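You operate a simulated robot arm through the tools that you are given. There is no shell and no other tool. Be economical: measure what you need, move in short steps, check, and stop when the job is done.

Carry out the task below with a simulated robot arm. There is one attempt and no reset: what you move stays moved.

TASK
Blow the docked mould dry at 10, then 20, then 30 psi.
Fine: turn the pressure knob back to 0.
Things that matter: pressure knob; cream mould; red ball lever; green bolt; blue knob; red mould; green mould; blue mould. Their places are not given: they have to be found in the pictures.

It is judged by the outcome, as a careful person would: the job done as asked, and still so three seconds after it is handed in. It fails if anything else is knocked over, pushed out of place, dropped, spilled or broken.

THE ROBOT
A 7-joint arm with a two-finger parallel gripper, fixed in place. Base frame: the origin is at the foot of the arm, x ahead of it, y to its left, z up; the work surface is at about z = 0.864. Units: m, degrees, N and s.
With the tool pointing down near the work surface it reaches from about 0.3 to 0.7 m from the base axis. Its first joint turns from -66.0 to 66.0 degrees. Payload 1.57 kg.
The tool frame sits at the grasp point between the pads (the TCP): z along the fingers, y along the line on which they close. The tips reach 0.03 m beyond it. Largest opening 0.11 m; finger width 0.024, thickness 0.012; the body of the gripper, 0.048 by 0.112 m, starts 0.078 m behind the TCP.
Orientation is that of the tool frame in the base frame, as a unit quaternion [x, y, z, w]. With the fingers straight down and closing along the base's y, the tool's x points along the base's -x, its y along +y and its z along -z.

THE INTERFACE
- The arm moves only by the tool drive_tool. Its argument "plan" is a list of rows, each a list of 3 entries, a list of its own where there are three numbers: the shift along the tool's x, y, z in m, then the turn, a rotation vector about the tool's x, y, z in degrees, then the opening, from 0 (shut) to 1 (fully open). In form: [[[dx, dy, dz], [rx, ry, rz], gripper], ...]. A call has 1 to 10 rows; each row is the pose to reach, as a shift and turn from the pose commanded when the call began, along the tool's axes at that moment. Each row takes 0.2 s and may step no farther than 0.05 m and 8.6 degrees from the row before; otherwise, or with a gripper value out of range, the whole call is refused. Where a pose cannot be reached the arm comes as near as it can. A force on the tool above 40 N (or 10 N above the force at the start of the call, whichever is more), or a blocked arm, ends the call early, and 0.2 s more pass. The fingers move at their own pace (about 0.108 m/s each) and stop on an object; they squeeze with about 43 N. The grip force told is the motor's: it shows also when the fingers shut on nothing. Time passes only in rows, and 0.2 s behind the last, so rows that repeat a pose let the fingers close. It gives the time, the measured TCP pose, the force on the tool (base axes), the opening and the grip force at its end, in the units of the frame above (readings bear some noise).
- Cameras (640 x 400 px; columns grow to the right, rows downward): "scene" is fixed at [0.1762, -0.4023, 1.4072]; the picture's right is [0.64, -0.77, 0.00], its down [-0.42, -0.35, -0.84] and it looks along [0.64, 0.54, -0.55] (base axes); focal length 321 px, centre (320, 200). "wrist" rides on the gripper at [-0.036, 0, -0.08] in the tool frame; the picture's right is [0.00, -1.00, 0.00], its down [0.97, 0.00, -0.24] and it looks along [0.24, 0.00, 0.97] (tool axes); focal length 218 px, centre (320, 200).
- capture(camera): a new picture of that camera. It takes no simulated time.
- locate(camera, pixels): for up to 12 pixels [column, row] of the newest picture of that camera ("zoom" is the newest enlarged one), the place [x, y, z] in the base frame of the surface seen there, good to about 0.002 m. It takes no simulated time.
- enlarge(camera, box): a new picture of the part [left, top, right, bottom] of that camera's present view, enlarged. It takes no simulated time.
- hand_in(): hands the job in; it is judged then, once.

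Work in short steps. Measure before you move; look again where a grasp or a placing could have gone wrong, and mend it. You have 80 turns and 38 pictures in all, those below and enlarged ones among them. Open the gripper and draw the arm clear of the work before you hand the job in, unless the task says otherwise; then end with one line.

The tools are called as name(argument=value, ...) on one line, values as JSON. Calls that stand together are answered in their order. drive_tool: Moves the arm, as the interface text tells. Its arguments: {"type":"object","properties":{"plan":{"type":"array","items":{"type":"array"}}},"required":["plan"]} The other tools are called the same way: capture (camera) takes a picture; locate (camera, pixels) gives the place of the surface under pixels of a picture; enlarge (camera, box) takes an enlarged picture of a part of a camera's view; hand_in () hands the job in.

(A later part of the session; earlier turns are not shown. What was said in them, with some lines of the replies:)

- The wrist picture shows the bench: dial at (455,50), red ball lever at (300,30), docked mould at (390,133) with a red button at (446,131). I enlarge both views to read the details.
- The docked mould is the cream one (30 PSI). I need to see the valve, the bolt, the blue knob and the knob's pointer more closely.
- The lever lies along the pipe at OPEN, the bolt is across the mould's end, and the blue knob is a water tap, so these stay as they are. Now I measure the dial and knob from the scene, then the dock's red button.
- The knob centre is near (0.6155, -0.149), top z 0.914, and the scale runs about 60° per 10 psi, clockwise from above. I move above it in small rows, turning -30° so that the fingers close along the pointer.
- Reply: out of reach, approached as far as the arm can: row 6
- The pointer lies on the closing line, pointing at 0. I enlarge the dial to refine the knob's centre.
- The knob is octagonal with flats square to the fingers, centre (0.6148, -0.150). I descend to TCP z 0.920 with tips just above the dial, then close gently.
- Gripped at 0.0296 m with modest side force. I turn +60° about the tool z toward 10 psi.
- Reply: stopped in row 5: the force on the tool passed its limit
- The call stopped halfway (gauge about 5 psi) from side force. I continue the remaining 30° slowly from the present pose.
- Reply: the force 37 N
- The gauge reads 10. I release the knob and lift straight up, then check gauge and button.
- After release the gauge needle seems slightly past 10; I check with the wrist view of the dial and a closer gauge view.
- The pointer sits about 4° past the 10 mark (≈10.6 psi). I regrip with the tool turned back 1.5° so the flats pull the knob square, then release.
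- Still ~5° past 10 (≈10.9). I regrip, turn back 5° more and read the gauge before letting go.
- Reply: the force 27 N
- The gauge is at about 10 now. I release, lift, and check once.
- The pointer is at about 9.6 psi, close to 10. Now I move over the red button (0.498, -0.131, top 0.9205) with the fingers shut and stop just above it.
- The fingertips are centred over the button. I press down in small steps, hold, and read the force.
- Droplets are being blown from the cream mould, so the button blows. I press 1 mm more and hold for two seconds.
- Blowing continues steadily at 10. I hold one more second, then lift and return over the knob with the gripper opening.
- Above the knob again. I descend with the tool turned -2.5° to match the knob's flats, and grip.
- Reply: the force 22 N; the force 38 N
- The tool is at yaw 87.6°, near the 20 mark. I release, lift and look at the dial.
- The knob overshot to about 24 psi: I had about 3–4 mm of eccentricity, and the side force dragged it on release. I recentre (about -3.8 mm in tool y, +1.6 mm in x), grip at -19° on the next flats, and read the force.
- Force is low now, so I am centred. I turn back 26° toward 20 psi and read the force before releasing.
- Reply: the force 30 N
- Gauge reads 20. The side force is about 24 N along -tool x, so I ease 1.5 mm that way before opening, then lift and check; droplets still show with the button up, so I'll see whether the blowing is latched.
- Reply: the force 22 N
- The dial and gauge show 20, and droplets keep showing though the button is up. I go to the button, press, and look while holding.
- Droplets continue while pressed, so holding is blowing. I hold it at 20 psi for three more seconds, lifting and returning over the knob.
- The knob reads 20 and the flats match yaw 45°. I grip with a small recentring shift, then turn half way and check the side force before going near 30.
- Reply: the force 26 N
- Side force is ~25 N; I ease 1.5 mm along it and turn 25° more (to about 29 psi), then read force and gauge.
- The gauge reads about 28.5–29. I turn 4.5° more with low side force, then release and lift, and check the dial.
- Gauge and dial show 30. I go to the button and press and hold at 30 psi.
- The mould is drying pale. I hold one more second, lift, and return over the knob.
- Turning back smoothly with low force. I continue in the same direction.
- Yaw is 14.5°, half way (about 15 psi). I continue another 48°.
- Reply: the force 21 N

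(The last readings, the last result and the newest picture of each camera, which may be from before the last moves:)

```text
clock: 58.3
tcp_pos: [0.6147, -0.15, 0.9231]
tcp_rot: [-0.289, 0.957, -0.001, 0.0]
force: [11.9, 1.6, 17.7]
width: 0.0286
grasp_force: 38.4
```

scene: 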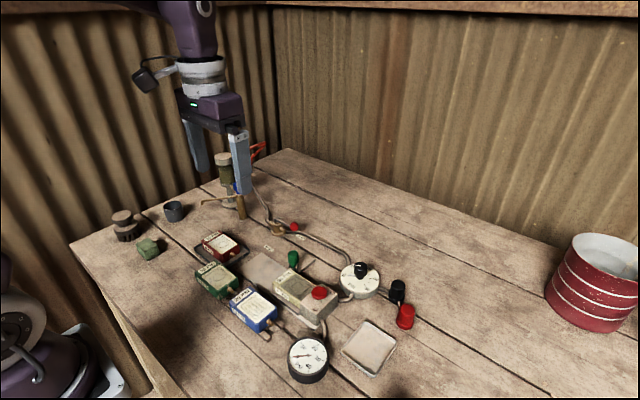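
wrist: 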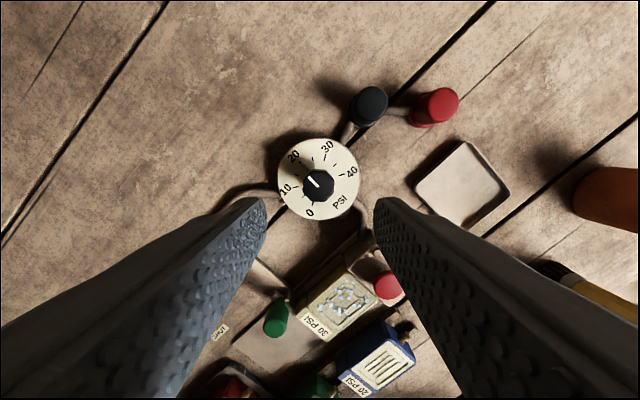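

Yaw -33.6°; 42° remain to the 0 mark. I continue gently.

drive_tool(plan=[[[0, 0, 0], [0, 0, -6], 0], [[0, 0, 0], [0, 0, -12], 0], [[0, 0, 0], [0, 0, -18], 0], [[0, 0, 0], [0, 0, -24], 0], [[0, 0, 0], [0, 0, -30], 0], [[0, 0, 0], [0, 0, -35], 0], [[0, 0, 0], [0, 0, -39], 0], [[0, 0, 0], [0, 0, -42], 0], [[0, 0, 0], [0, 0, -42], 0]])

enlarge(camera="scene", box=[270, 250, 410, 390])

```text
clock: 60.3
tcp_pos: [0.6153, -0.1491, 0.9237]
tcp_rot: [-0.612, 0.791, -0.001, 0.0]
force: [9.2, 3.5, 20.4]
width: 0.0288
grasp_force: 39.2
```

```text
2.86 times, centred on (340, 320) of scene
```

zoom: 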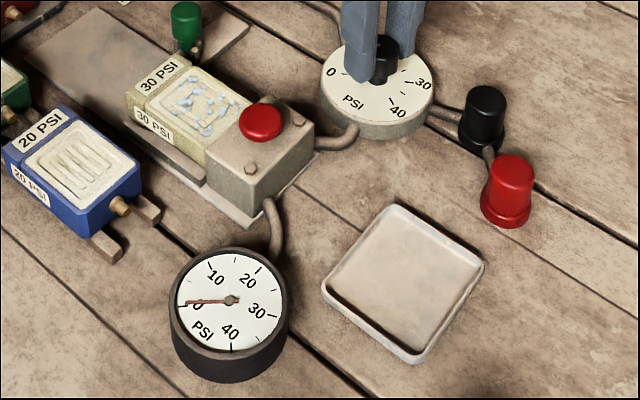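

The gauge is practically at 0. I nudge 2° more, then release, lift and check the dial.

drive_tool(plan=[[[0, 0, 0], [0, 0, -2], 0], [[0, 0, 0], [0, 0, -2], 0]])

drive_tool(plan=[[[0, 0, 0], [0, 0, 0], 0.4], [[0, 0, 0], [0, 0, 0], 0.5], [[0, 0, -0.03], [0, 0, 0], 0.5], [[0, 0, -0.07], [0, 0, 0], 0.5], [[0, 0, -0.1], [0, 0, 0], 0.5], [[0, 0, -0.14], [0, 0, 0], 0.5]])

enlarge(camera="scene", box=[270, 250, 410, 390])

```text
clock: 60.9
tcp_pos: [0.6148, -0.1502, 0.9229]
tcp_rot: [-0.625, 0.781, -0.001, -0.001]
force: [9.0, 0.6, 19.1]
width: 0.0288
grasp_force: 39.6
```

```text
clock: 62.3
tcp_pos: [0.6141, -0.1496, 1.0645]
tcp_rot: [-0.626, 0.78, -0.001, -0.001]
force: [0.0, -0.3, 0.9]
width: 0.0549
grasp_force: 0.1
```

```text
2.86 times, centred on (340, 320) of scene
```

zoom: 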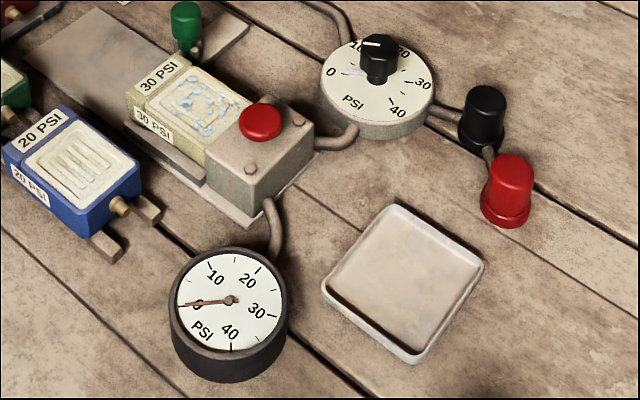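

The pointer and gauge are at 0. I take a close look at the mould to judge whether it is dry.

enlarge(camera="scene", box=[265, 260, 345, 310])

```text
8.00 times, centred on (305, 285) of scene
```

zoom: 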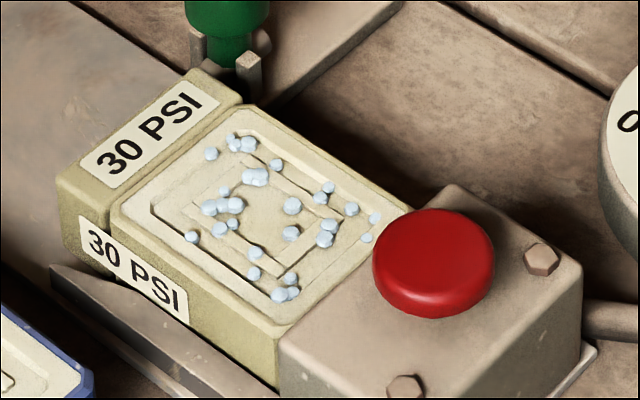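

The face has gone from dark to as pale as the dry moulds, with only expelled beads on it, and the knob is at 0. I draw the arm up and back, gripper open, before handing in.

drive_tool(plan=[[[0, 0, -0.03], [0, 0, 0], 0.8], [[0, 0, -0.05], [0, 0, 0], 1.0], [[0, 0.03, -0.06], [0, 0, 0], 1.0], [[0, 0.06, -0.06], [0, 0, 0], 1.0], [[0, 0.09, -0.06], [0, 0, 0], 1.0], [[0, 0.09, -0.06], [0, 0, 0], 1.0]])

capture(camera="scene")

```text
clock: 63.7
tcp_pos: [0.5258, -0.1306, 1.1236]
tcp_rot: [-0.625, 0.781, -0.001, 0.0]
force: [0.0, 0.3, 0.1]
width: 0.1102
grasp_force: 0.1
```

```text
0 pictures are left
```

scene: 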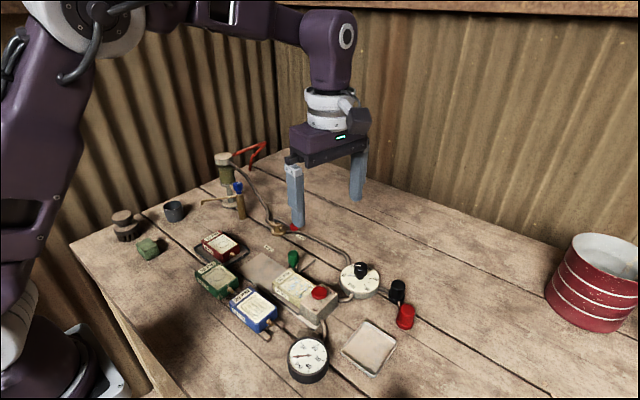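

Everything is in place, the gauge is at 0 and the arm is clear and open. I hand in.

hand_in()

```text
The job is handed in.
```

I blew the docked cream mould at about 10, then 20, then 30 psi, and turned the pressure knob back to 0. Between the 10 and 20 blows the knob overshot to about 24 psi, and I brought it back before pressing; water beads stayed on the mould's now pale face.
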